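You operate a simulated robot arm through the tools that you are given. There is no shell and no other tool. Be economical: measure what you need, move in short steps, check, and stop when the job is done.

Carry out the task below with a simulated robot arm. There is one attempt and no reset: what you move stays moved.

## Task
Put the hand brush on the bottom board of the steel shelf. Then take the brush on the top of the drying table and put it away on the top of the steel rack. Then take the purple packet from the top of the drying table and leave it on the shelf under the drying table. Then switch the brake lever of the green dolly off. Then put the staple coil with the largest size on its label from the short bench on the low shelf of the long bench. Then put the green roll from the short bench on the shelf under the drying table. Then open the pail lid. The order counts. The brake lever of the green dolly goes to its stop.

Only the result counts: the job must be done as asked and must still hold three seconds after the hand-in. Knocking over, shifting, dropping, spilling or breaking anything else fails it. Lids that push on must go on centred and level and be pressed home; caps that screw on are set level and turned clockwise until they are tight.

## Robot
A 6-joint arm with a two-finger gripper on a trunk, on a base that drives. Base frame: it is fixed to the floor where the robot stands at the start and does not move with it; the origin is under the middle of the robot, x ahead of it, y to its left, z up; the surface under the hand at the start is at about z = 0.87. Lengths are in m, angles in rad, forces in N, time in s.
With the tool pointing down near the work surface it reaches from about 0.14 to 0.64 m from the robot's upright axis, wherever it stands. Its first joint turns from -2.897 to 2.897 rad. Places, roughly: bottom board of the steel shelf [0.6, 0, 0.1]; brake lever of the green dolly [-5.4, -6.4, 0.2]; brush (11x7x10 cm) [-5, -5.1, 0.8]; hand brush (15x5x6 cm) [0.5, -0.1, 0.9]; low shelf of the long bench [-7.5, -0.6, 0.2]; packet [-5.25, -5, 0.75]; pail lid [-2.6, 3.6, 0.5]; roll [-7.25, -2, 1]; shelf under the drying table [-5, -5.1, 0.3]; staple coil [-7.5, -2.25, 1]; top of the steel rack [-7.2, -5.1, 0.7]. Payload 2.45 kg.
Tool frame: the origin (TCP) lies between the finger pads and is the grasp point; the fingertips stand 0.026 m ahead of it; z points along the fingers, y is the line along which they close. Largest opening 0.096 m; the body of the gripper starts 0.069 m behind the TCP.
Orientation is that of the tool frame in the base frame, as a unit quaternion [x, y, z, w]. With the fingers straight down and closing along the base's y, the tool's x points along the base's -x, its y along +y and its z along -z.

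## Interface
- The arm moves only by the tool move_arm. Its argument "commands" is a list of rows, each a list of 7 numbers: the shift along the tool's x, y, z in units of 300 mm (1.0 is 300 mm), then the turn, a rotation vector about the tool's x, y, z in units of 60 degrees (1.0 is 60 degrees), then the finger opening in cm, from 0 to 9.6. In form: [[x, y, z, ax, ay, az, grip], ...]. A call has 1 to 8 rows; each row is the pose to reach, as a shift and turn from the pose commanded when the call began, along the tool's axes at that moment. A call with a number of a shift or a turn outside -1 to 1 is refused whole. Each row takes 0.2 s and may step no farther than 0.05 m and 0.15 rad from the row before; otherwise, or with a gripper value out of range, the whole call is refused. A pose out of reach is approached as far as the arm can. The call stops where the force on the tool passes 40 N (or 10 N more than at its start, if that is more) or the arm is blocked; 0.2 s more then pass. The fingers move at their own pace and stop on an object; they squeeze with about 38 N. The grip force told is the motor's: it shows also when the fingers shut on nothing. Time passes only in rows, and 0.2 s behind the last, so rows that repeat a pose let the fingers close. The reply holds the time, the measured pose of the TCP, the force on the tool along the base axes, the opening and the grip force, in the units named above and with some noise, with the torque about the TCP (base axes, N m) and any sound that the robot's microphone picked up.
- Cameras (640 x 400 px; columns grow to the right, rows downward): "scene" is now at [0.024, 0.1348, 1.1223]; the picture's right is [-0.25, -0.97, 0.00], its down [-0.54, 0.14, -0.83] and it looks along [0.80, -0.21, -0.56] (base axes); focal length 214 px, centre (320, 200). "wrist" rides on the gripper at [0.082, 0.003, -0.098] in the tool frame; the picture's right is [-0.04, 1.00, 0.00], its down [-0.73, -0.03, -0.68] and it looks along [-0.68, -0.03, 0.73] (tool axes); focal length 256 px, centre (320, 200). There is no depth. A picture from a camera that has moved, and an enlarged one, comes with that camera's place and axes in the base frame and with its lens.
- get_image(camera): a new picture of that camera. The clock stands still meanwhile.
- lift_body(by): slides the trunk up (or, below 0, down) by that many m; the arm and the scene camera ride with it, the base frame stays. It gives what a move gives, with no picture.
- base_move(legs): drives the robot by 1 to 6 legs, each [ahead, turn to the left] in m and rad, along the robot's own axes; the way and the turn of a leg run together, so that a leg with both is an arc; at most 1.5 m and 3.142 rad a leg. The arm and the cameras ride along, it lands a little off, and it stops where it bumps. It gives what a move gives.
- turn_head(pan, tilt): turns the head with the scene camera to pan (to the left, within 2.705 rad either way) and tilt (down, from -0.506 to 1.204), counted from straight ahead of the robot. It gives what a move gives.
- inspect(camera, box): a new picture of the part [left, top, right, bottom] of that camera's present view, enlarged. The clock stands still meanwhile.
- job_done(): hands the job in; it is judged then, once.

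Go step by step. Nothing tells you exact positions but the pictures and the camera data: compare them with the known pose of the tool, close in by small moves and look again before you grip or let go. The budget is 186 turns and 156 pictures, counting those below and the enlarged ones. Unless the task says otherwise, let go and move clear before handing in, and close with one line.

The tools are called after "Request:" as a command line: name --pt "numbers of a row" for each row, then --argument value for the rest, lists and objects as JSON in quotes. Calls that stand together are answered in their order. move_arm: Moves the arm, as the interface text tells. Its arguments: {"type":"object","properties":{"commands":{"type":"array"}},"required":["commands"]} The other tools are called the same way: lift_body (by) slides the trunk up or down; base_move (legs) drives the base; turn_head (pan, tilt) turns the head that bears the scene camera; get_image (camera) takes a picture; inspect (camera, box) takes an enlarged picture of a part of a camera's view; job_done () hands the job in.

At the start:

```text
time_s: 0.0
eef_pos: [0.4469, 0.0976, 1.0003]
orientation: [0.001, 1.0, 0.0, 0.0]
wrist_force: [0.2, 0.3, 0.4]
wrist_torque: [-0.02, -0.05, -0.02]
opening: 0.0956
gripper_force: 0.1
trunk travel left (down, up): [-0.15, 0.0]
robot x, y, heading: [-0.0024, -0.0006, -0.002]
head pan, tilt: [-0.255, 0.593]
```

scene: 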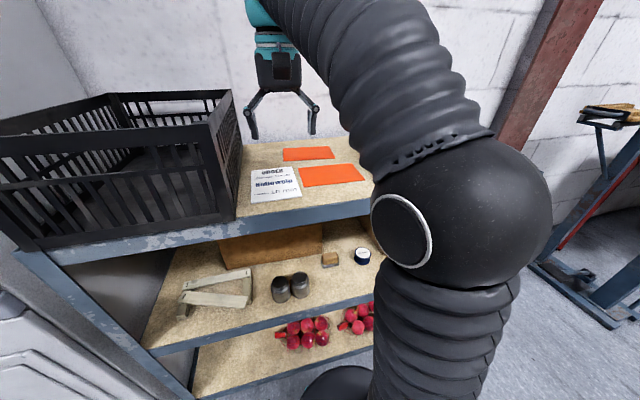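
wrist: 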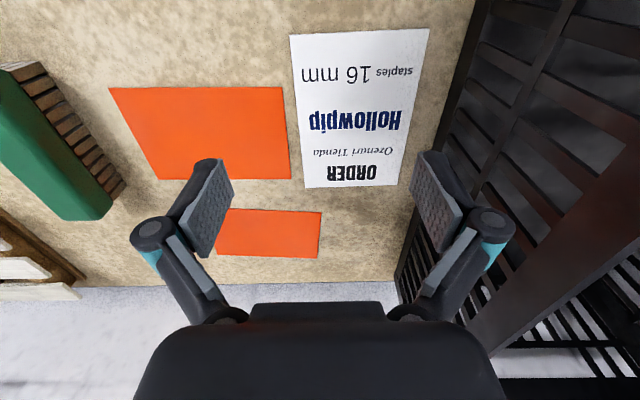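

I see the steel shelf with the green hand brush at the right on its top (about x 0.47, y -0.13). I'll look at it closer and look at the lower boards first.

Request:
move_arm --pt "0 -0.16 0 0 0 0 9.6" --pt "0 -0.32 0 0 0 0 9.6" --pt "0 -0.48 0 0 0 0 9.6" --pt "0 -0.64 0 0 0 0 9.6"

Request:
get_image --camera "wrist"

Request:
turn_head --pan 0.0 --tilt 0.9

Request:
get_image --camera "scene"

```text
time_s: 1.0
eef_pos: [0.4468, -0.0969, 0.9997]
orientation: [0.001, 1.0, -0.001, 0.0]
wrist_force: [0.1, 0.3, -0.2]
wrist_torque: [-0.01, -0.05, 0.01]
opening: 0.0964
gripper_force: 0.0
trunk travel left (down, up): [-0.15, 0.0]
robot x, y, heading: [-0.0053, -0.0008, -0.001]
head pan, tilt: [-0.255, 0.593]
```

```text
153 pictures are left
camera wrist: at [0.3651, -0.093, 1.0994], right [0.04, 1.0, 0.0], down [0.73, -0.03, 0.68], along [0.68, -0.03, -0.73], focal length 256 px, centre (320, 200)
```

wrist: 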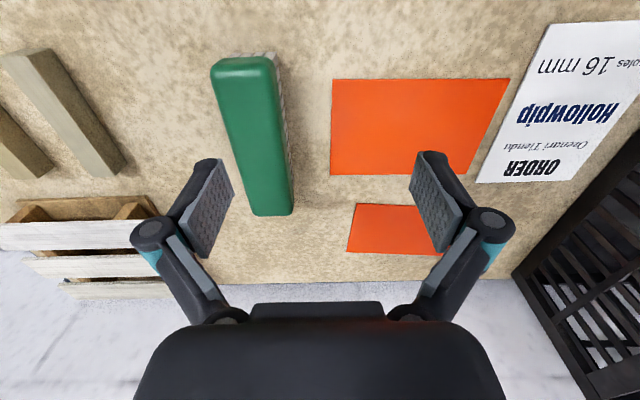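

```text
time_s: 1.8
eef_pos: [0.4474, -0.0964, 1.001]
orientation: [0.001, 1.0, 0.0, 0.001]
wrist_force: [-0.5, -0.4, 0.4]
wrist_torque: [-0.01, 0.0, 0.0]
opening: 0.0958
gripper_force: 0.2
trunk travel left (down, up): [-0.15, 0.0]
robot x, y, heading: [0.0002, 0.0012, -0.002]
head pan, tilt: [0.0, 0.901]
```

```text
152 pictures are left
camera scene: at [0.0138, 0.157, 1.0971], right [0.0, -1.0, 0.0], down [-0.78, 0.0, -0.62], along [0.62, 0.0, -0.78], focal length 214 px, centre (320, 200)
```

scene: 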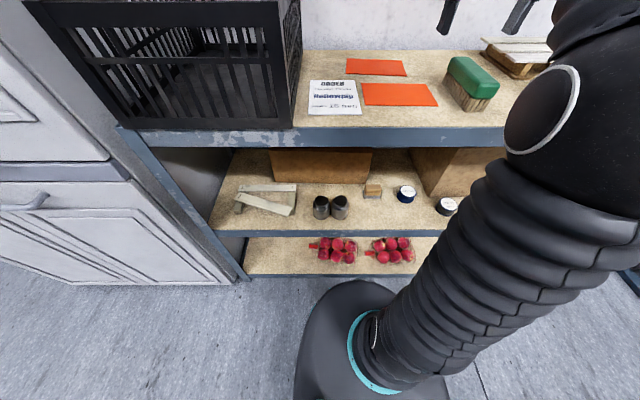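

The brush stands bristles down, long axis along x, centred near (0.47, -0.145), and the bottom board's left part looks free. I'll pitch the tool 45° so the brush can later go onto the low board level.

Request:
move_arm --pt "0 -0.03 0 0 -0.125 0 9.6" --pt "0 -0.06 0 0 -0.25 0 9.6" --pt "0 -0.09 0 0 -0.375 0 9.6" --pt "0 -0.12 0 0 -0.5 0 9.6" --pt "0 -0.14 0 0 -0.625 0 9.6" --pt "-0.05 -0.157 0 0 -0.75 0 9.6"

Request:
get_image --camera "wrist"

Request:
get_image --camera "scene"

```text
time_s: 3.2
eef_pos: [0.4616, -0.1425, 0.9995]
orientation: [-0.001, 0.923, 0.0, 0.385]
wrist_force: [-0.5, 0.0, 0.4]
wrist_torque: [0.02, 0.01, 0.02]
opening: 0.096
gripper_force: 0.2
trunk travel left (down, up): [-0.15, 0.0]
robot x, y, heading: [-0.0005, -0.0003, -0.0]
head pan, tilt: [0.0, 0.901]
```

```text
151 pictures are left
camera wrist: at [0.335, -0.1396, 1.0123], right [0.03, 1.0, 0.03], down [0.04, -0.03, 1.0], along [1.0, -0.03, -0.04], focal length 256 px, centre (320, 200)
```

wrist: 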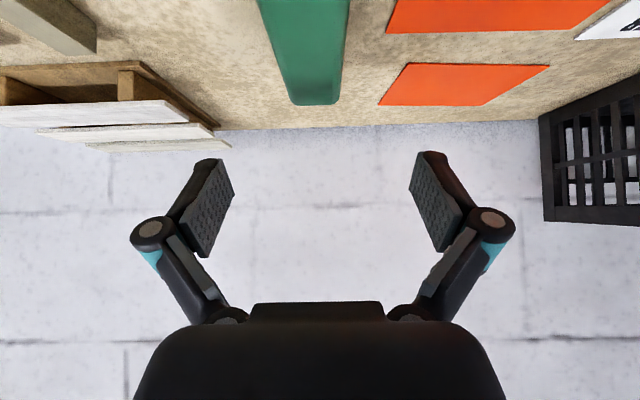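

```text
150 pictures are left
camera scene: at [0.0137, 0.1571, 1.097], right [0.0, -1.0, 0.0], down [-0.78, 0.0, -0.62], along [0.62, 0.0, -0.78], focal length 214 px, centre (320, 200)
```

scene: 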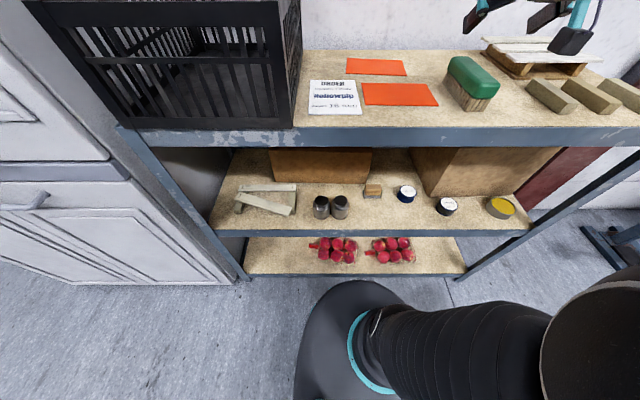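

The brush is under the open fingers; centre y about -0.147. I'll lower straight down 0.088 m and close.

Request:
move_arm --pt "0.1 -0.013 0.1 0 0 0 9.6" --pt "0.207 -0.013 0.207 0 0 0 9.6" --pt "0.207 -0.013 0.207 0 0 0 3" --pt "0.207 -0.013 0.207 0 0 0 3" --pt "0.207 -0.013 0.207 0 0 0 3"

Request:
get_image --camera "scene"

```text
time_s: 4.4
eef_pos: [0.4609, -0.1462, 0.914]
orientation: [0.0, 0.923, -0.001, 0.385]
wrist_force: [-3.7, -1.1, 11.0]
wrist_torque: [-0.07, -0.73, -0.09]
opening: 0.0413
gripper_force: 38.3
trunk travel left (down, up): [-0.15, 0.0]
robot x, y, heading: [-0.0018, 0.0007, -0.0]
head pan, tilt: [0.0, 0.901]
```

```text
149 pictures are left
camera scene: at [0.0132, 0.1565, 1.0975], right [-0.01, -1.0, 0.0], down [-0.78, 0.01, -0.62], along [0.62, -0.01, -0.78], focal length 214 px, centre (320, 200)
```

scene: 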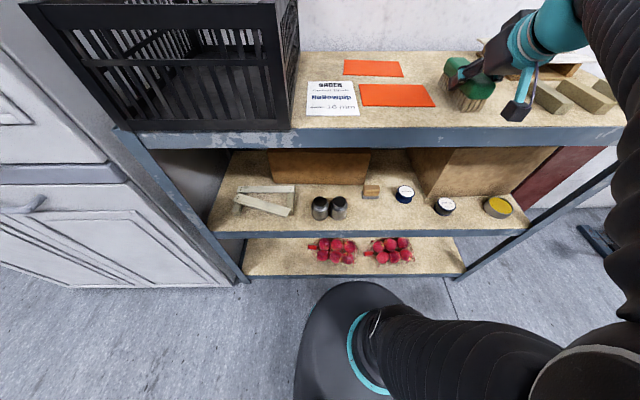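

Gripped at 4.1 cm. Now I lift it straight up.

Request:
move_arm --pt "-0.08 0 -0.08 0 0 0 3" --pt "-0.16 0 -0.16 0 0 0 3" --pt "-0.25 0 -0.25 0 0 0 3" --pt "-0.33 0 -0.33 0 0 0 3"

Request:
get_image --camera "wrist"

Request:
get_image --camera "scene"

```text
time_s: 5.4
eef_pos: [0.4629, -0.147, 1.0531]
orientation: [0.0, 0.924, 0.0, 0.383]
wrist_force: [0.7, -0.2, -1.0]
wrist_torque: [0.05, -0.02, 0.02]
opening: 0.0413
gripper_force: 38.0
trunk travel left (down, up): [-0.15, 0.0]
robot x, y, heading: [-0.0023, 0.001, -0.002]
head pan, tilt: [0.0, 0.901]
```

```text
148 pictures are left
camera wrist: at [0.3358, -0.143, 1.0653], right [0.03, 1.0, 0.03], down [0.04, -0.03, 1.0], along [1.0, -0.03, -0.04], focal length 256 px, centre (320, 200)
```

wrist: 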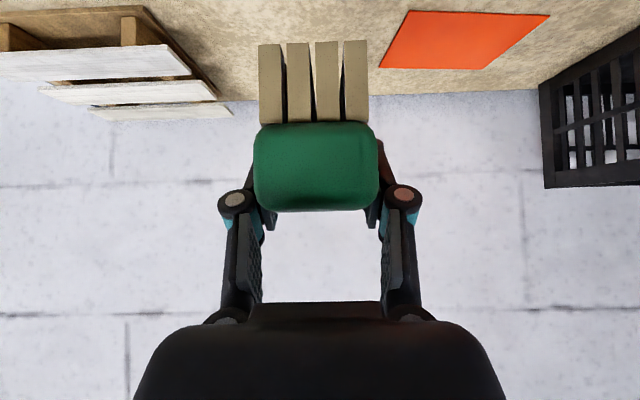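

```text
147 pictures are left
camera scene: at [0.0138, 0.157, 1.097], right [0.0, -1.0, 0.0], down [-0.78, 0.0, -0.62], along [0.62, 0.0, -0.78], focal length 214 px, centre (320, 200)
```

scene: 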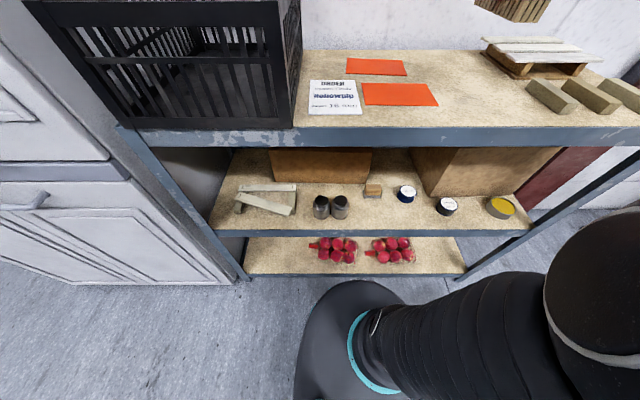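

The brush is held level, bristle bottoms about 4.5 cm below the TCP. I'll back off, shift left so I face the free left part of the bottom board, and drop the trunk.

Request:
base_move --legs '[[-0.4, 0], [0, 1.571], [0.47, 0], [0, -1.571]]'

Request:
lift_body --by -0.15

Request:
get_image --camera "scene"

```text
time_s: 7.9
eef_pos: [0.0817, -0.1452, 1.0546]
orientation: [0.0, 0.923, -0.001, 0.384]
wrist_force: [0.0, 0.2, -1.1]
wrist_torque: [-0.02, 0.02, -0.01]
opening: 0.0413
gripper_force: 37.9
trunk travel left (down, up): [-0.15, 0.0]
robot x, y, heading: [-0.3765, 0.0016, -0.005]
head pan, tilt: [0.0, 0.901]
stopped in leg 1: the robot was blocked; the commanded pose is now the measured one
```

```text
time_s: 9.6
eef_pos: [0.0827, -0.1462, 0.9035]
orientation: [0.0, 0.923, -0.001, 0.384]
wrist_force: [-0.7, 0.1, -0.8]
wrist_torque: [-0.03, 0.01, -0.01]
opening: 0.0411
gripper_force: 38.3
trunk travel left (down, up): [0.0, 0.15]
robot x, y, heading: [-0.3815, 0.0047, 0.002]
head pan, tilt: [0.0, 0.901]
```

```text
146 pictures are left
camera scene: at [-0.3663, 0.1569, 0.9471], right [0.0, -1.0, 0.0], down [-0.78, 0.0, -0.62], along [0.62, 0.0, -0.78], focal length 214 px, centre (320, 200)
```

scene: 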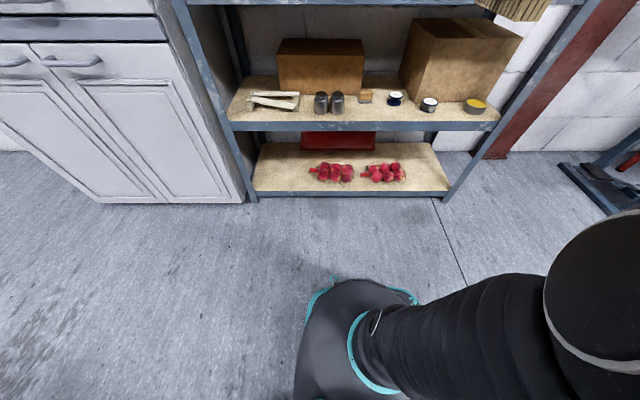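

The back-off was blocked at 0.38 m by something behind; I'll look around before driving on.

Request:
turn_head --pan 2.6 --tilt 0.6

Request:
get_image --camera "scene"

Request:
turn_head --pan 1.4 --tilt 0.6

Request:
get_image --camera "scene"

Request:
turn_head --pan -2.4 --tilt 0.5

Request:
get_image --camera "scene"

```text
time_s: 11.9
eef_pos: [0.0814, -0.1455, 0.9041]
orientation: [0.0, 0.923, -0.001, 0.384]
wrist_force: [0.2, -0.2, -1.0]
wrist_torque: [-0.01, 0.02, 0.01]
opening: 0.0416
gripper_force: 38.4
trunk travel left (down, up): [0.0, 0.15]
robot x, y, heading: [-0.3817, 0.001, -0.003]
head pan, tilt: [2.601, 0.6]
```

```text
145 pictures are left
camera scene: at [-0.5176, 0.2024, 0.9718], right [0.52, 0.86, 0.0], down [0.48, -0.29, -0.83], along [-0.71, 0.42, -0.56], focal length 214 px, centre (320, 200)
```

scene: 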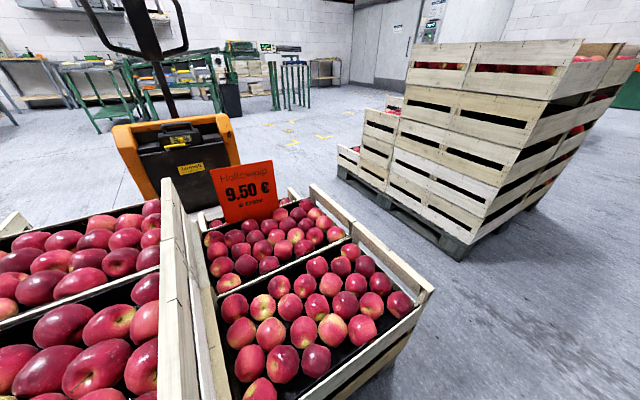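

```text
time_s: 13.3
eef_pos: [0.0826, -0.1458, 0.9036]
orientation: [-0.001, 0.923, -0.001, 0.385]
wrist_force: [0.1, 0.1, -1.0]
wrist_torque: [0.01, 0.02, -0.02]
opening: 0.0411
gripper_force: 37.9
trunk travel left (down, up): [0.0, 0.15]
robot x, y, heading: [-0.3776, -0.0033, 0.002]
head pan, tilt: [1.4, 0.6]
```

```text
144 pictures are left
camera scene: at [-0.4269, 0.244, 0.9718], right [0.99, -0.17, 0.0], down [-0.1, -0.56, -0.83], along [0.14, 0.81, -0.56], focal length 214 px, centre (320, 200)
```

scene: 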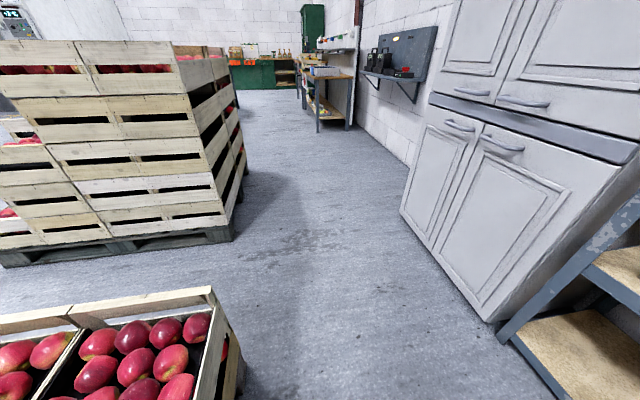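

```text
time_s: 16.5
eef_pos: [0.082, -0.1457, 0.9041]
orientation: [-0.001, 0.923, -0.001, 0.385]
wrist_force: [0.3, -0.6, -0.6]
wrist_torque: [0.01, 0.04, -0.01]
opening: 0.0411
gripper_force: 38.1
trunk travel left (down, up): [0.0, 0.15]
robot x, y, heading: [-0.3809, -0.0003, -0.003]
head pan, tilt: [-2.4, 0.499]
```

```text
143 pictures are left
camera scene: at [-0.5089, 0.0953, 0.9809], right [-0.68, 0.74, 0.0], down [0.35, 0.32, -0.88], along [-0.65, -0.59, -0.48], focal length 214 px, centre (320, 200)
```

scene: 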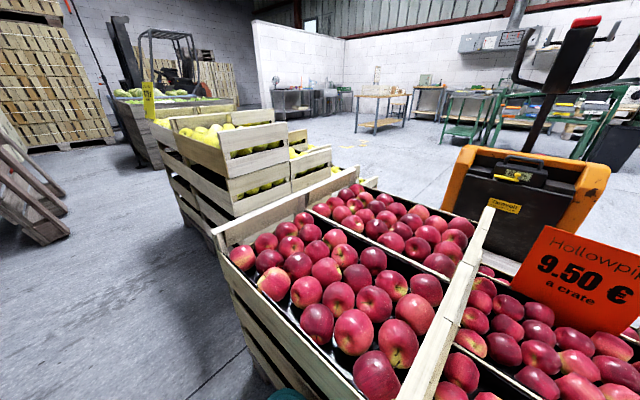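

A heavy apple cart stands right behind me, so I stay just ahead of it and shift left in the aisle.

Request:
base_move --legs '[[0.06, 0], [0, 1.571], [0.47, 0], [0, -1.571]]'

Request:
turn_head --pan -0.1 --tilt 0.9

Request:
get_image --camera "scene"

```text
time_s: 19.7
eef_pos: [0.0933, 0.2773, 0.9041]
orientation: [-0.397, 0.833, 0.164, 0.348]
wrist_force: [0.4, -0.6, -1.3]
wrist_torque: [-0.03, -0.01, 0.03]
opening: 0.0411
gripper_force: 37.9
trunk travel left (down, up): [0.0, 0.15]
robot x, y, heading: [-0.3122, 0.0043, 0.779]
head pan, tilt: [-2.4, 0.499]
stopped in leg 2: the robot was blocked; the commanded pose is now the measured one
```

```text
time_s: 21.8
eef_pos: [0.0933, 0.2758, 0.9034]
orientation: [-0.397, 0.834, 0.164, 0.347]
wrist_force: [-0.1, 0.0, -1.3]
wrist_torque: [0.0, 0.03, -0.02]
opening: 0.041
gripper_force: 38.3
trunk travel left (down, up): [0.0, 0.15]
robot x, y, heading: [-0.3066, 0.0032, 0.779]
head pan, tilt: [-0.099, 0.901]
```

```text
142 pictures are left
camera scene: at [-0.4038, 0.1225, 0.947], right [0.63, -0.78, 0.0], down [-0.61, -0.49, -0.62], along [0.48, 0.39, -0.78], focal length 214 px, centre (320, 200)
```

scene: 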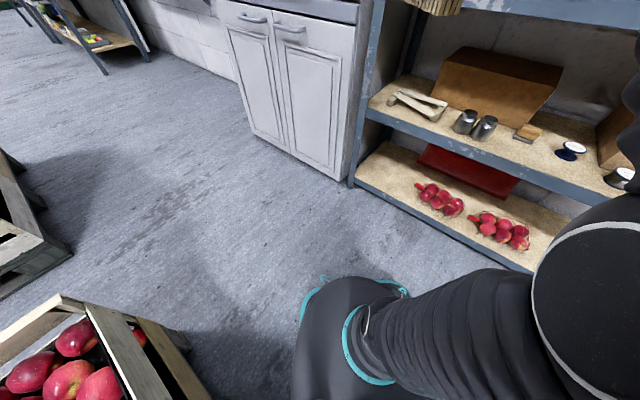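

Turning is blocked by the cart at heading 0.78, so I'll instead approach the free left end of the bottom board diagonally. I turn back a little to heading ~0.45.

Request:
base_move --legs '[[0, -0.33]]'

Request:
get_image --camera "wrist"

```text
time_s: 23.3
eef_pos: [0.1586, 0.1325, 0.9056]
orientation: [-0.255, 0.887, 0.106, 0.369]
wrist_force: [0.5, -0.2, -0.9]
wrist_torque: [-0.01, 0.0, 0.01]
opening: 0.0413
gripper_force: 37.7
trunk travel left (down, up): [0.0, 0.15]
robot x, y, heading: [-0.3053, 0.0034, 0.451]
head pan, tilt: [-0.099, 0.901]
```

```text
141 pictures are left
camera wrist: at [0.0493, 0.0667, 0.9163], right [-0.51, 0.86, 0.03], down [0.04, 0.0, 1.0], along [0.86, 0.51, -0.04], focal length 256 px, centre (320, 200)
```

wrist: 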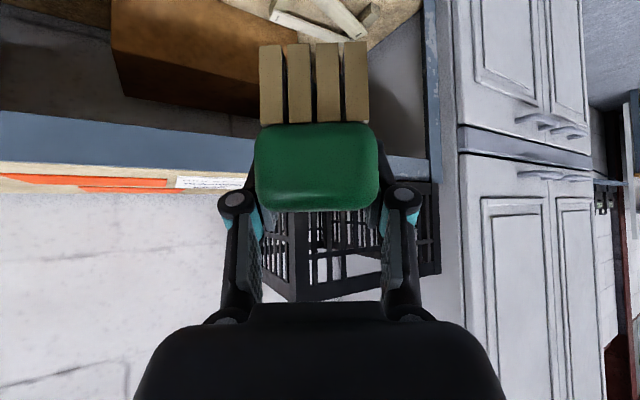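

Now I lower the brush in front of the shelf, in free space.

Request:
move_arm --pt "0.11 0 0.11 0 0 0 3" --pt "0.22 0 0.22 0 0 0 3" --pt "0.33 0 0.33 0 0 0 3" --pt "0.44 0 0.44 0 0 0 3" --pt "0.55 0 0.55 0 0 0 3" --pt "0.66 0 0.66 0 0 0 3" --pt "0.77 0 0.77 0 0 0 3" --pt "0.88 0 0.88 0 0 0 3"

Request:
move_arm --pt "0.11 0 0.11 0 0 0 3" --pt "0.22 0 0.22 0 0 0 3" --pt "0.33 0 0.33 0 0 0 3" --pt "0.44 0 0.44 0 0 0 3" --pt "0.55 0 0.55 0 0 0 3" --pt "0.66 0 0.66 0 0 0 3" --pt "0.75 0 0.75 0 0 0 3"

Request:
get_image --camera "scene"

Request:
get_image --camera "wrist"

```text
time_s: 25.1
eef_pos: [0.1622, 0.132, 0.5301]
orientation: [-0.254, 0.888, 0.104, 0.37]
wrist_force: [0.8, 0.0, -1.0]
wrist_torque: [0.02, 0.03, 0.0]
opening: 0.0412
gripper_force: 38.4
trunk travel left (down, up): [0.0, 0.15]
robot x, y, heading: [-0.3089, 0.0041, 0.446]
head pan, tilt: [-0.099, 0.901]
```

```text
time_s: 26.7
eef_pos: [0.181, 0.1309, 0.2732]
orientation: [-0.249, 0.892, 0.122, 0.356]
wrist_force: [-0.3, 0.1, -2.5]
wrist_torque: [-0.02, 0.02, -0.04]
opening: 0.0414
gripper_force: 37.6
out of reach, approached as far as the arm can: row 3, 4, 5, 6, 7
trunk travel left (down, up): [0.0, 0.15]
robot x, y, heading: [-0.3065, 0.0073, 0.45]
head pan, tilt: [-0.099, 0.901]
```

```text
140 pictures are left
camera scene: at [-0.36, 0.1452, 0.947], right [0.34, -0.94, 0.0], down [-0.74, -0.27, -0.62], along [0.58, 0.21, -0.78], focal length 214 px, centre (320, 200)
```

scene: 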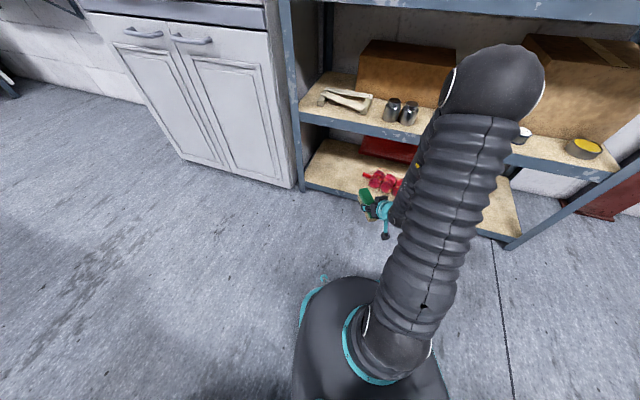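

```text
139 pictures are left
camera wrist: at [0.0713, 0.0646, 0.2883], right [-0.51, 0.86, 0.07], down [0.08, -0.03, 1.0], along [0.86, 0.51, -0.05], focal length 256 px, centre (320, 200)
```

wrist: 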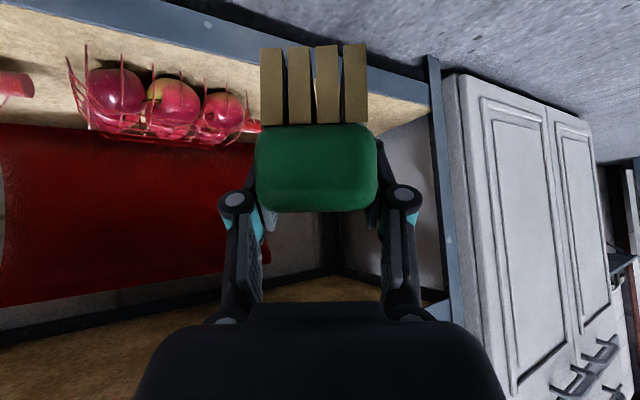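

The arm can't get lower this close in, but the brush already clears the bottom board; I'll drive ahead a bit and extend into the shelf's free left end.

Request:
base_move --legs '[[0.14, 0]]'

Request:
move_arm --pt "-0.1 0.063 0.1 0 0 0 3" --pt "-0.2 0.125 0.2 0 0 0 3" --pt "-0.3 0.188 0.3 0 0 0 3" --pt "-0.38 0.25 0.38 0 0 0 3"

Request:
get_image --camera "scene"

Request:
get_image --camera "wrist"

```text
time_s: 28.0
eef_pos: [0.3074, 0.1905, 0.2747]
orientation: [-0.25, 0.892, 0.123, 0.355]
wrist_force: [0.3, 0.0, -1.4]
wrist_torque: [-0.07, 0.04, 0.02]
opening: 0.0413
gripper_force: 38.6
trunk travel left (down, up): [0.0, 0.15]
robot x, y, heading: [-0.1796, 0.0641, 0.442]
head pan, tilt: [-0.099, 0.901]
```

```text
time_s: 29.0
eef_pos: [0.4029, 0.3418, 0.2755]
orientation: [-0.25, 0.892, 0.124, 0.356]
wrist_force: [0.0, -0.9, -1.8]
wrist_torque: [0.0, 0.02, -0.02]
opening: 0.0413
gripper_force: 38.1
trunk travel left (down, up): [0.0, 0.15]
robot x, y, heading: [-0.1834, 0.0648, 0.447]
head pan, tilt: [-0.099, 0.901]
```

```text
138 pictures are left
camera scene: at [-0.233, 0.2063, 0.947], right [0.34, -0.94, 0.0], down [-0.74, -0.27, -0.62], along [0.58, 0.21, -0.78], focal length 214 px, centre (320, 200)
```

scene: 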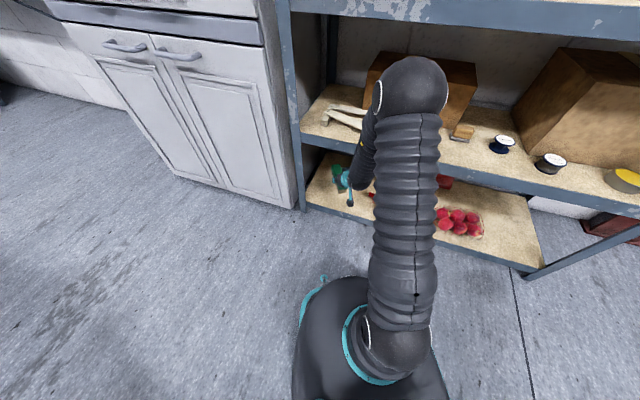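

```text
137 pictures are left
camera wrist: at [0.2948, 0.2757, 0.2904], right [-0.51, 0.86, 0.07], down [0.08, -0.03, 1.0], along [0.86, 0.51, -0.05], focal length 256 px, centre (320, 200)
```

wrist: 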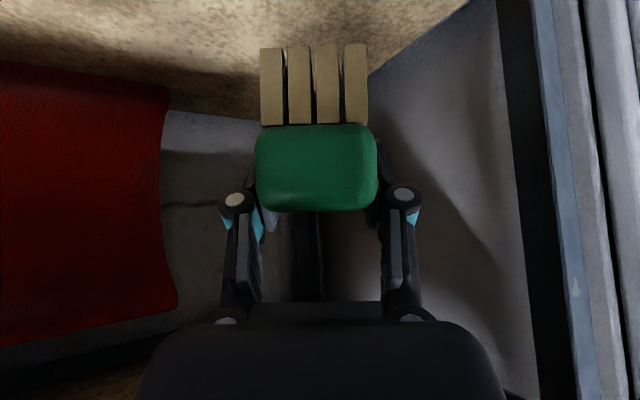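

Brush is inside over the free left end. I lower it in steps, with a small roll correction.

Request:
move_arm --pt "0.1 -0.006 0.103 0.014 0 -0.014 3" --pt "0.2 -0.012 0.206 0.028 0 -0.028 3" --pt "0.256 -0.015 0.263 0.028 0 -0.028 3"

Request:
get_image --camera "wrist"

```text
time_s: 29.8
eef_pos: [0.416, 0.3454, 0.1729]
orientation: [-0.251, 0.894, 0.122, 0.35]
wrist_force: [0.7, -0.3, -1.1]
wrist_torque: [-0.02, 0.0, -0.02]
opening: 0.0411
gripper_force: 38.2
out of reach, approached as far as the arm can: row 2, 3
trunk travel left (down, up): [0.0, 0.15]
robot x, y, heading: [-0.181, 0.0653, 0.445]
head pan, tilt: [-0.099, 0.901]
```

```text
136 pictures are left
camera wrist: at [0.3068, 0.2796, 0.189], right [-0.51, 0.86, 0.07], down [0.09, -0.03, 1.0], along [0.86, 0.51, -0.07], focal length 256 px, centre (320, 200)
```

wrist: 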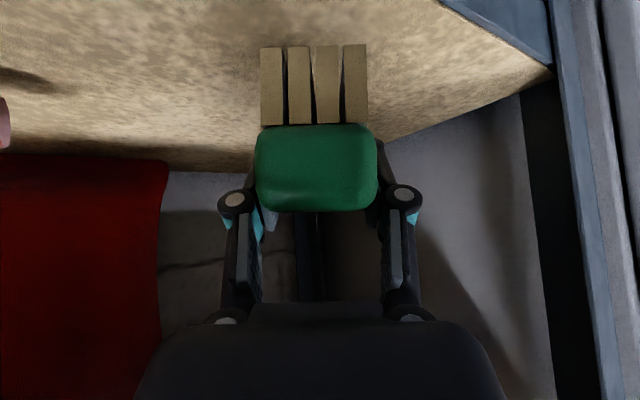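

Reach stops at z 0.173 here; farther out it reaches lower, so I extend 6 cm forward and lower 2.5 cm.

Request:
move_arm --pt "-0.072 0 0.07 0 0 0 3" --pt "-0.143 0 0.139 0 0 0 3" --pt "-0.103 -0.002 0.18 0 0 0 3" --pt "-0.085 -0.003 0.198 0 0 0 3"

```text
time_s: 30.8
eef_pos: [0.4736, 0.3719, 0.1509]
orientation: [-0.258, 0.891, 0.111, 0.357]
wrist_force: [-0.3, 0.6, -1.3]
wrist_torque: [-0.03, 0.03, 0.0]
opening: 0.0409
gripper_force: 37.9
out of reach, approached as far as the arm can: row 1, 2, 3, 4
trunk travel left (down, up): [0.0, 0.15]
robot x, y, heading: [-0.1818, 0.0668, 0.448]
head pan, tilt: [-0.099, 0.901]
```

At z 0.151 there's still no contact; I go down slowly until the board is felt.

Request:
move_arm --pt "0.012 0 0.035 0 0 0 3" --pt "0.02 0 0.06 0 0 0 3" --pt "0.03 0 0.08 0 0 0 3"

Request:
inspect --camera "scene" --box '[280, 120, 440, 220]'

Request:
get_image --camera "wrist"

```text
time_s: 31.6
eef_pos: [0.4882, 0.3773, 0.1328]
orientation: [-0.257, 0.889, 0.111, 0.361]
wrist_force: [-2.5, 1.5, 29.2]
wrist_torque: [0.33, -0.5, 0.09]
opening: 0.0407
gripper_force: 38.4
out of reach, approached as far as the arm can: row 1, 2, 3
trunk travel left (down, up): [0.0, 0.15]
robot x, y, heading: [-0.1796, 0.065, 0.447]
head pan, tilt: [-0.099, 0.901]
```

```text
4.00 times, centred on (360, 170) of scene
camera zoom: at [-0.2342, 0.2057, 0.9473], right [0.34, -0.94, 0.0], down [-0.74, -0.27, -0.62], along [0.58, 0.21, -0.78], focal length 858 px, centre (160, 320)
```

zoom: 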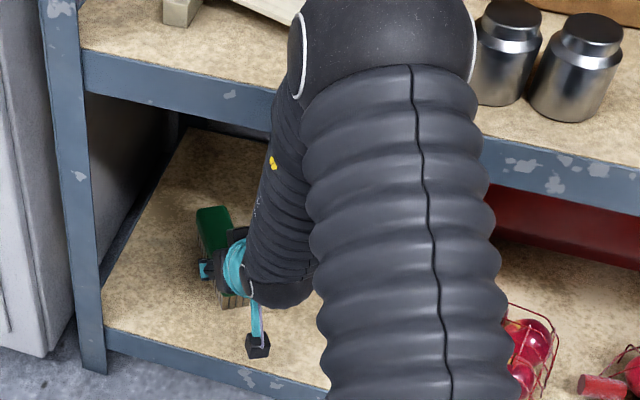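

```text
134 pictures are left
camera wrist: at [0.379, 0.3102, 0.1466], right [-0.51, 0.86, 0.04], down [0.06, -0.01, 1.0], along [0.86, 0.52, -0.05], focal length 256 px, centre (320, 200)
```

wrist: 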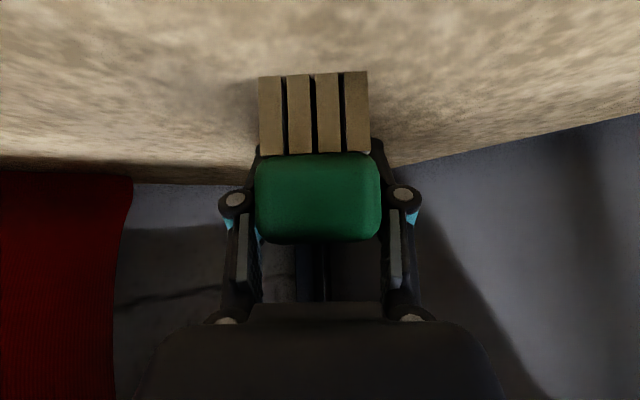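

The brush is pressed on the board; release now.

Request:
move_arm --pt "0 0 0 0 0 0 7.5" --pt "0 0 0 0 0 0 7.5" --pt "-0.02 0 -0.02 0 0 0 7.5" --pt "-0.06 0 -0.06 0 0 0 7.5" --pt "-0.1 0 -0.14 0 0 0 7.5" --pt "-0.12 0 -0.26 0 0 0 7.5"

Request:
get_image --camera "wrist"

```text
time_s: 33.0
eef_pos: [0.4614, 0.3596, 0.2098]
orientation: [-0.257, 0.891, 0.104, 0.36]
wrist_force: [0.2, -0.2, 0.0]
wrist_torque: [0.01, -0.04, 0.01]
opening: 0.0751
gripper_force: 0.0
trunk travel left (down, up): [0.0, 0.15]
robot x, y, heading: [-0.1796, 0.0641, 0.45]
head pan, tilt: [-0.099, 0.901]
```

```text
133 pictures are left
camera wrist: at [0.3522, 0.2943, 0.2244], right [-0.51, 0.86, 0.03], down [0.06, 0.0, 1.0], along [0.86, 0.51, -0.06], focal length 256 px, centre (320, 200)
```

wrist: 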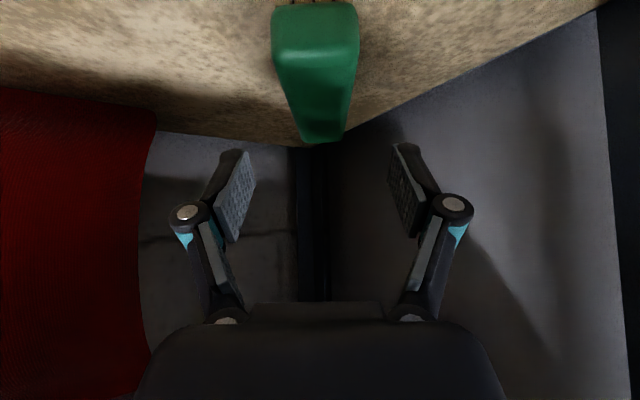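

The brush stands on the bottom board. Now I withdraw: base back, arm back and up.

Request:
base_move --legs '[[-0.13, 0]]'

Request:
move_arm --pt "-0.05 0 -0.1 0 0 0 7.5" --pt "-0.1 0 -0.2 0 0 0 7.5" --pt "-0.15 0 -0.3 0 0 0 7.5" --pt "-0.26 0 -0.41 0 0 0 7.5" --pt "-0.37 0 -0.52 0 0 0 7.5" --pt "-0.48 0 -0.63 0 0 0 7.5" --pt "-0.59 0 -0.74 0 0 0 7.5" --pt "-0.7 0 -0.85 0 0 0 7.5"

Request:
get_image --camera "scene"

```text
time_s: 34.3
eef_pos: [0.3456, 0.3036, 0.2112]
orientation: [-0.259, 0.89, 0.105, 0.361]
wrist_force: [-0.5, 0.4, -0.6]
wrist_torque: [0.03, -0.01, -0.01]
opening: 0.0751
gripper_force: 0.1
trunk travel left (down, up): [0.0, 0.15]
robot x, y, heading: [-0.2991, 0.0085, 0.448]
head pan, tilt: [-0.099, 0.901]
```

```text
time_s: 35.8
eef_pos: [0.3236, 0.2916, 0.4614]
orientation: [-0.214, 0.894, 0.132, 0.372]
wrist_force: [-4.2, 0.6, -5.2]
wrist_torque: [0.15, 0.21, -0.12]
opening: 0.0736
gripper_force: 0.1
trunk travel left (down, up): [0.0, 0.15]
robot x, y, heading: [-0.2975, 0.0082, 0.447]
head pan, tilt: [-0.099, 0.901]
stopped in row 7: the force on the tool passed its limit at 66 N (the readings are from after the stop); the commanded pose is now the measured one
```

```text
132 pictures are left
camera scene: at [-0.3495, 0.1504, 0.947], right [0.34, -0.94, 0.0], down [-0.74, -0.27, -0.62], along [0.58, 0.21, -0.78], focal length 214 px, centre (320, 200)
```

scene: 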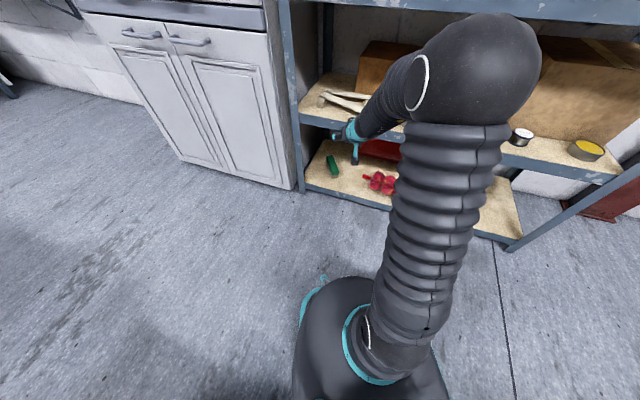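

I brushed the middle board from below; I back down a touch and retract horizontally instead.

Request:
move_arm --pt "0.1 0 0.1 0 0 0 7.5" --pt "0.2 0 0 0 0 0 7.5" --pt "0.3 0 -0.1 0 0 0 7.5" --pt "0.4 0 -0.2 0 0 0 7.5" --pt "0.5 0 -0.3 0 0 0 7.5" --pt "0.56 0 -0.36 0 0 0 7.5"

Request:
get_image --camera "scene"

```text
time_s: 37.2
eef_pos: [0.1677, 0.2072, 0.4187]
orientation: [-0.214, 0.894, 0.131, 0.372]
wrist_force: [0.1, 0.5, 0.7]
wrist_torque: [-0.01, 0.01, 0.03]
opening: 0.0751
gripper_force: 0.0
out of reach, approached as far as the arm can: row 6
trunk travel left (down, up): [0.0, 0.15]
robot x, y, heading: [-0.2948, 0.0062, 0.447]
head pan, tilt: [-0.099, 0.901]
```

```text
131 pictures are left
camera scene: at [-0.3495, 0.1504, 0.947], right [0.34, -0.94, 0.0], down [-0.74, -0.27, -0.62], along [0.58, 0.21, -0.78], focal length 214 px, centre (320, 200)
```

scene: 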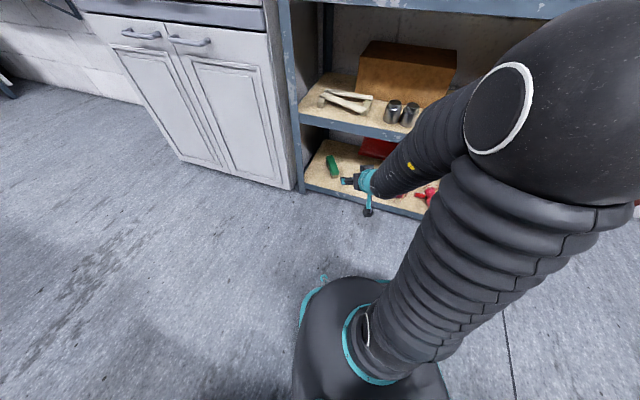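

Brush stands fine, nothing else moved. Now I raise and fold the arm for travel.

Request:
move_arm --pt "-0.1 0 -0.11 0 0 0 7.5" --pt "-0.2 0 -0.22 0 0 0 7.5" --pt "-0.3 0 -0.33 0 0 0 7.5" --pt "-0.4 0 -0.44 0 0 0 7.5" --pt "-0.48 0 -0.55 0 0.1 0 7.5" --pt "-0.52 0 -0.66 0 0.2 0 7.5" --pt "-0.54 0 -0.77 0 0.3 0 7.5" --pt "-0.56 0 -0.88 0 0.4 0 7.5"

Request:
base_move --legs '[[0.1, 0], [0, -2.0]]'

Request:
turn_head --pan -0.2 --tilt 0.35

Request:
get_image --camera "scene"

```text
time_s: 39.0
eef_pos: [0.1121, 0.1509, 0.7214]
orientation: [-0.237, 0.952, 0.083, 0.178]
wrist_force: [-0.3, -0.5, 0.6]
wrist_torque: [-0.01, 0.02, -0.02]
opening: 0.075
gripper_force: 0.0
trunk travel left (down, up): [0.0, 0.15]
robot x, y, heading: [-0.2937, 0.008, 0.448]
head pan, tilt: [-0.099, 0.901]
```

```text
time_s: 44.9
eef_pos: [-0.2439, -0.3792, 0.7206]
orientation: [0.67, 0.716, -0.104, 0.168]
wrist_force: [-0.2, 0.0, 0.4]
wrist_torque: [-0.02, 0.0, -0.02]
opening: 0.075
gripper_force: 0.0
trunk travel left (down, up): [0.0, 0.15]
robot x, y, heading: [-0.2069, 0.0532, -1.548]
head pan, tilt: [-0.099, 0.901]
```

```text
time_s: 45.9
eef_pos: [-0.2433, -0.3797, 0.7212]
orientation: [0.67, 0.716, -0.103, 0.167]
wrist_force: [-0.2, 0.6, -0.1]
wrist_torque: [0.03, 0.04, -0.03]
opening: 0.0749
gripper_force: 0.1
trunk travel left (down, up): [0.0, 0.15]
robot x, y, heading: [-0.2065, 0.0519, -1.545]
head pan, tilt: [-0.201, 0.351]
```

```text
130 pictures are left
camera scene: at [-0.0687, 0.0239, 0.9945], right [-0.98, 0.17, 0.0], down [0.06, 0.34, -0.94], along [-0.16, -0.92, -0.34], focal length 214 px, centre (320, 200)
```

scene: 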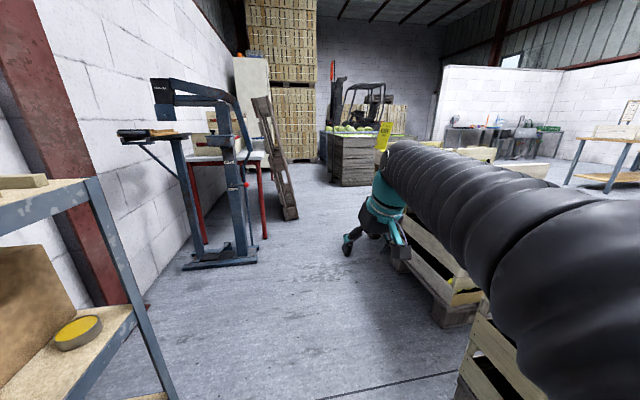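

I'm facing down the aisle toward -y, which is free. I advance 1.3 m and look to the right for a way west.

Request:
base_move --legs '[[1.3, 0]]'

Request:
turn_head --pan -1.0 --tilt 0.3

Request:
get_image --camera "scene"

```text
time_s: 52.4
eef_pos: [-0.2116, -1.676, 0.7208]
orientation: [0.67, 0.715, -0.103, 0.167]
wrist_force: [0.3, -0.5, 0.2]
wrist_torque: [-0.04, 0.04, 0.0]
opening: 0.0747
gripper_force: 0.0
trunk travel left (down, up): [0.0, 0.15]
robot x, y, heading: [-0.1741, -1.2438, -1.547]
head pan, tilt: [-0.201, 0.351]
```

```text
time_s: 53.5
eef_pos: [-0.2116, -1.6766, 0.7221]
orientation: [0.67, 0.716, -0.103, 0.167]
wrist_force: [0.2, -0.3, -0.1]
wrist_torque: [0.0, -0.01, 0.02]
opening: 0.0752
gripper_force: 0.1
trunk travel left (down, up): [0.0, 0.15]
robot x, y, heading: [-0.172, -1.2465, -1.546]
head pan, tilt: [-1.0, 0.3]
```

```text
129 pictures are left
camera scene: at [-0.0967, -1.2336, 0.9993], right [-0.56, 0.83, 0.0], down [0.24, 0.17, -0.96], along [-0.79, -0.54, -0.3], focal length 214 px, centre (320, 200)
```

scene: 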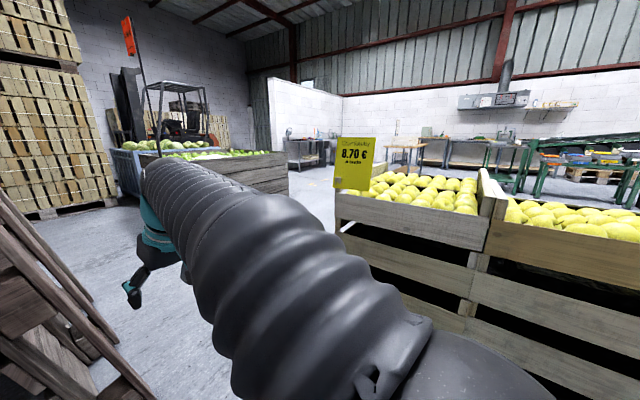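

The yellow-apple crates end around y -1.8 and green bins start near y -3.4, so there's a gap going west. I move into that gap and look again.

Request:
base_move --legs '[[0, -0.31], [1.1, 0], [0, -0.75]]'

Request:
turn_head --pan 0.35 --tilt 0.35

Request:
get_image --camera "scene"

```text
time_s: 57.6
eef_pos: [-0.4881, -2.1368, 0.7214]
orientation: [0.774, 0.602, -0.129, 0.149]
wrist_force: [-0.2, -0.4, -0.3]
wrist_torque: [-0.01, 0.0, 0.01]
opening: 0.0749
gripper_force: 0.0
trunk travel left (down, up): [0.0, 0.15]
robot x, y, heading: [-0.3179, -1.7377, -1.863]
head pan, tilt: [-1.0, 0.3]
stopped in leg 2: the robot was blocked; the commanded pose is now the measured one
```

```text
time_s: 59.1
eef_pos: [-0.4891, -2.1368, 0.7204]
orientation: [0.774, 0.602, -0.129, 0.15]
wrist_force: [0.6, 0.1, 0.5]
wrist_torque: [0.04, 0.01, 0.0]
opening: 0.075
gripper_force: 0.1
trunk travel left (down, up): [0.0, 0.15]
robot x, y, heading: [-0.3175, -1.735, -1.861]
head pan, tilt: [0.351, 0.351]
```

```text
128 pictures are left
camera scene: at [-0.1475, -1.8191, 0.9946], right [-1.0, -0.06, 0.0], down [-0.02, 0.34, -0.94], along [0.06, -0.94, -0.34], focal length 214 px, centre (320, 200)
```

scene: 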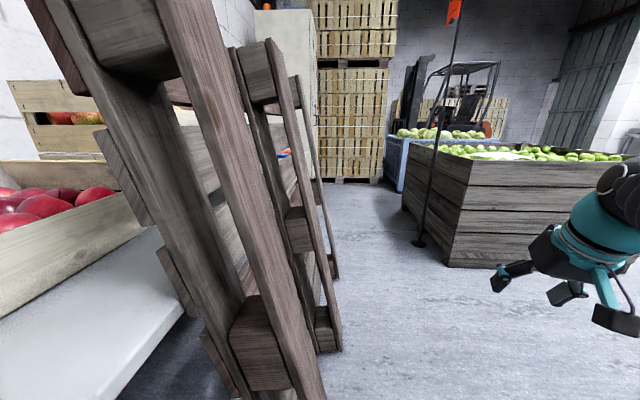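

Blocked; I look to the right and down to see what I touch.

Request:
turn_head --pan -0.9 --tilt 0.8

Request:
get_image --camera "scene"

Request:
turn_head --pan 0.3 --tilt 1.0

Request:
get_image --camera "scene"

```text
time_s: 60.5
eef_pos: [-0.4885, -2.1368, 0.7206]
orientation: [0.773, 0.602, -0.129, 0.15]
wrist_force: [-0.7, 0.0, 0.5]
wrist_torque: [0.0, -0.02, -0.01]
opening: 0.0748
gripper_force: 0.0
trunk travel left (down, up): [0.0, 0.15]
robot x, y, heading: [-0.3185, -1.737, -1.856]
head pan, tilt: [-0.901, 0.799]
```

```text
127 pictures are left
camera scene: at [-0.2281, -1.7562, 0.955], right [-0.37, 0.93, 0.0], down [0.67, 0.27, -0.7], along [-0.65, -0.26, -0.72], focal length 214 px, centre (320, 200)
```

scene: 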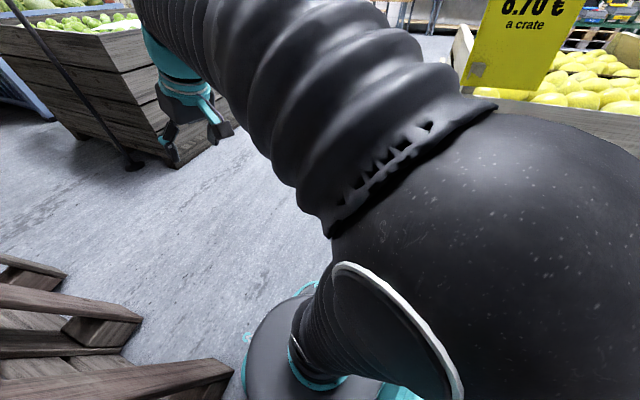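

```text
time_s: 62.0
eef_pos: [-0.4888, -2.137, 0.7216]
orientation: [0.774, 0.602, -0.129, 0.148]
wrist_force: [0.7, 0.9, 0.1]
wrist_torque: [-0.04, 0.01, -0.01]
opening: 0.0752
gripper_force: 0.0
trunk travel left (down, up): [0.0, 0.15]
robot x, y, heading: [-0.3209, -1.7398, -1.859]
head pan, tilt: [0.3, 1.0]
```

```text
126 pictures are left
camera scene: at [-0.1831, -1.7931, 0.9441], right [-0.91, 0.41, 0.0], down [0.33, 0.74, -0.59], along [-0.24, -0.54, -0.81], focal length 214 px, centre (320, 200)
```

scene: 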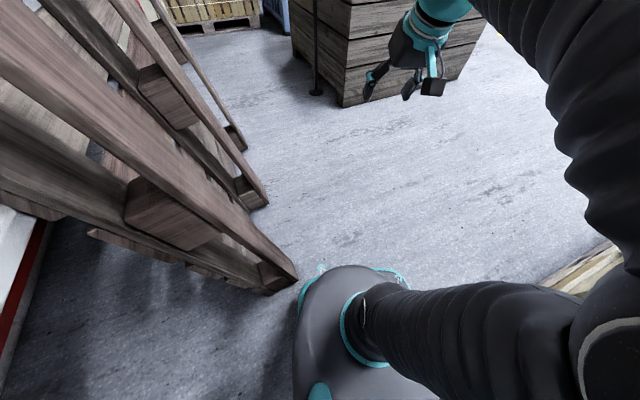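

The front-left corner touches the leaning pallet. I'll raise the trunk (to keep the elbow above the crates), back off, and take a line further right.

Request:
lift_body --by 0.15

Request:
base_move --legs '[[-0.3, 0], [0, -0.4], [0.42, 0], [0, 0.42]]'

Request:
turn_head --pan 0.2 --tilt 1.0

Request:
get_image --camera "scene"

```text
time_s: 63.7
eef_pos: [-0.4887, -2.138, 0.8716]
orientation: [0.773, 0.603, -0.129, 0.149]
wrist_force: [0.1, 0.4, 0.1]
wrist_torque: [0.0, 0.02, 0.0]
opening: 0.0748
gripper_force: 0.0
trunk travel left (down, up): [-0.15, 0.0]
robot x, y, heading: [-0.3186, -1.7376, -1.861]
head pan, tilt: [0.3, 1.0]
```

```text
time_s: 70.4
eef_pos: [-0.6653, -2.1758, 0.8714]
orientation: [0.768, 0.609, -0.128, 0.151]
wrist_force: [-0.7, -0.1, 0.6]
wrist_torque: [-0.02, 0.03, 0.01]
opening: 0.0748
gripper_force: 0.0
trunk travel left (down, up): [-0.15, 0.0]
robot x, y, heading: [-0.5009, -1.7702, -1.843]
head pan, tilt: [0.3, 1.0]
```

```text
time_s: 71.1
eef_pos: [-0.6652, -2.1768, 0.8704]
orientation: [0.769, 0.609, -0.127, 0.15]
wrist_force: [0.2, 0.1, 0.0]
wrist_torque: [0.01, -0.03, -0.02]
opening: 0.075
gripper_force: 0.1
trunk travel left (down, up): [-0.15, 0.0]
robot x, y, heading: [-0.5033, -1.776, -1.845]
head pan, tilt: [0.201, 1.0]
```

```text
125 pictures are left
camera scene: at [-0.3641, -1.8243, 1.0903], right [-0.92, 0.39, 0.0], down [0.33, 0.77, -0.55], along [-0.21, -0.5, -0.84], focal length 214 px, centre (320, 200)
```

scene: 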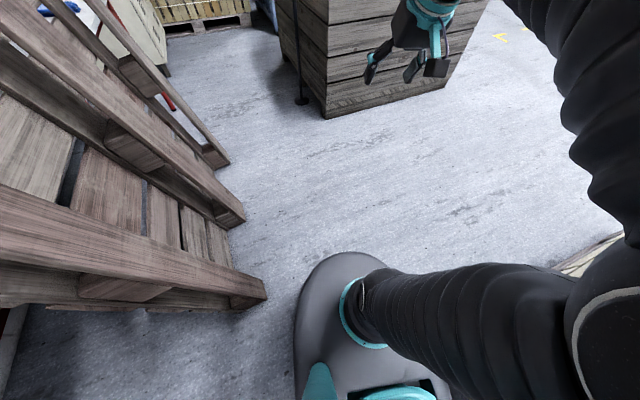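

Clear now. I drive on into the gap and turn west.

Request:
base_move --legs '[[0.7, 0], [0, -1.25], [1.4, 0]]'

Request:
turn_head --pan 0.55 --tilt 0.25

Request:
get_image --camera "scene"

Request:
turn_head --pan -0.5 --tilt 0.25

Request:
get_image --camera "scene"

```text
time_s: 84.6
eef_pos: [-2.5263, -2.4976, 0.871]
orientation: [0.979, 0.048, -0.191, 0.047]
wrist_force: [0.9, 0.4, -0.1]
wrist_torque: [-0.03, 0.02, 0.02]
opening: 0.075
gripper_force: 0.1
trunk travel left (down, up): [-0.15, 0.0]
robot x, y, heading: [-2.0945, -2.5235, -3.087]
head pan, tilt: [0.201, 1.0]
```

```text
time_s: 85.7
eef_pos: [-2.528, -2.4984, 0.8724]
orientation: [0.979, 0.048, -0.191, 0.049]
wrist_force: [0.5, -0.5, 0.2]
wrist_torque: [0.01, 0.0, -0.02]
opening: 0.0749
gripper_force: 0.0
trunk travel left (down, up): [-0.15, 0.0]
robot x, y, heading: [-2.0984, -2.5207, -3.086]
head pan, tilt: [0.55, 0.25]
```

```text
124 pictures are left
camera scene: at [-2.1043, -2.7299, 1.1539], right [-0.57, 0.82, 0.0], down [0.2, 0.14, -0.97], along [-0.8, -0.55, -0.25], focal length 214 px, centre (320, 200)
```

scene: 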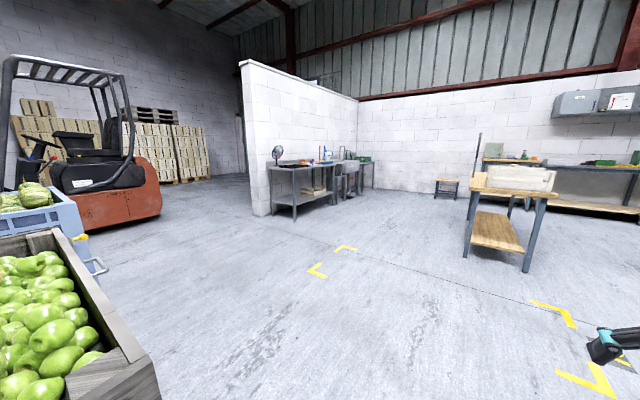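

```text
time_s: 87.0
eef_pos: [-2.5269, -2.4993, 0.872]
orientation: [0.979, 0.048, -0.191, 0.047]
wrist_force: [0.3, -0.2, 0.3]
wrist_torque: [0.02, 0.03, -0.02]
opening: 0.0748
gripper_force: 0.1
trunk travel left (down, up): [-0.15, 0.0]
robot x, y, heading: [-2.0925, -2.5246, -3.088]
head pan, tilt: [-0.499, 0.25]
```

```text
123 pictures are left
camera scene: at [-2.112, -2.6368, 1.154], right [0.43, 0.9, 0.0], down [0.22, -0.11, -0.97], along [-0.88, 0.41, -0.25], focal length 214 px, centre (320, 200)
```

scene: 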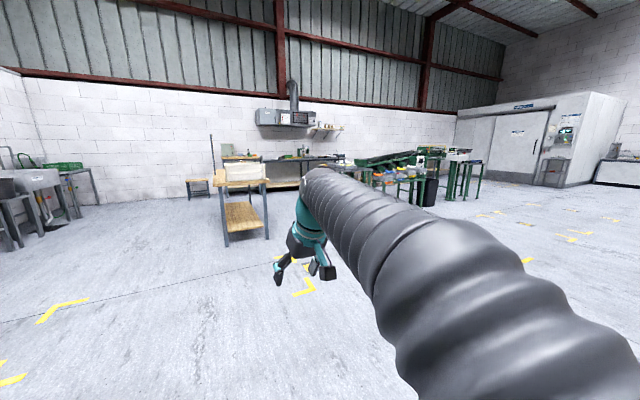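

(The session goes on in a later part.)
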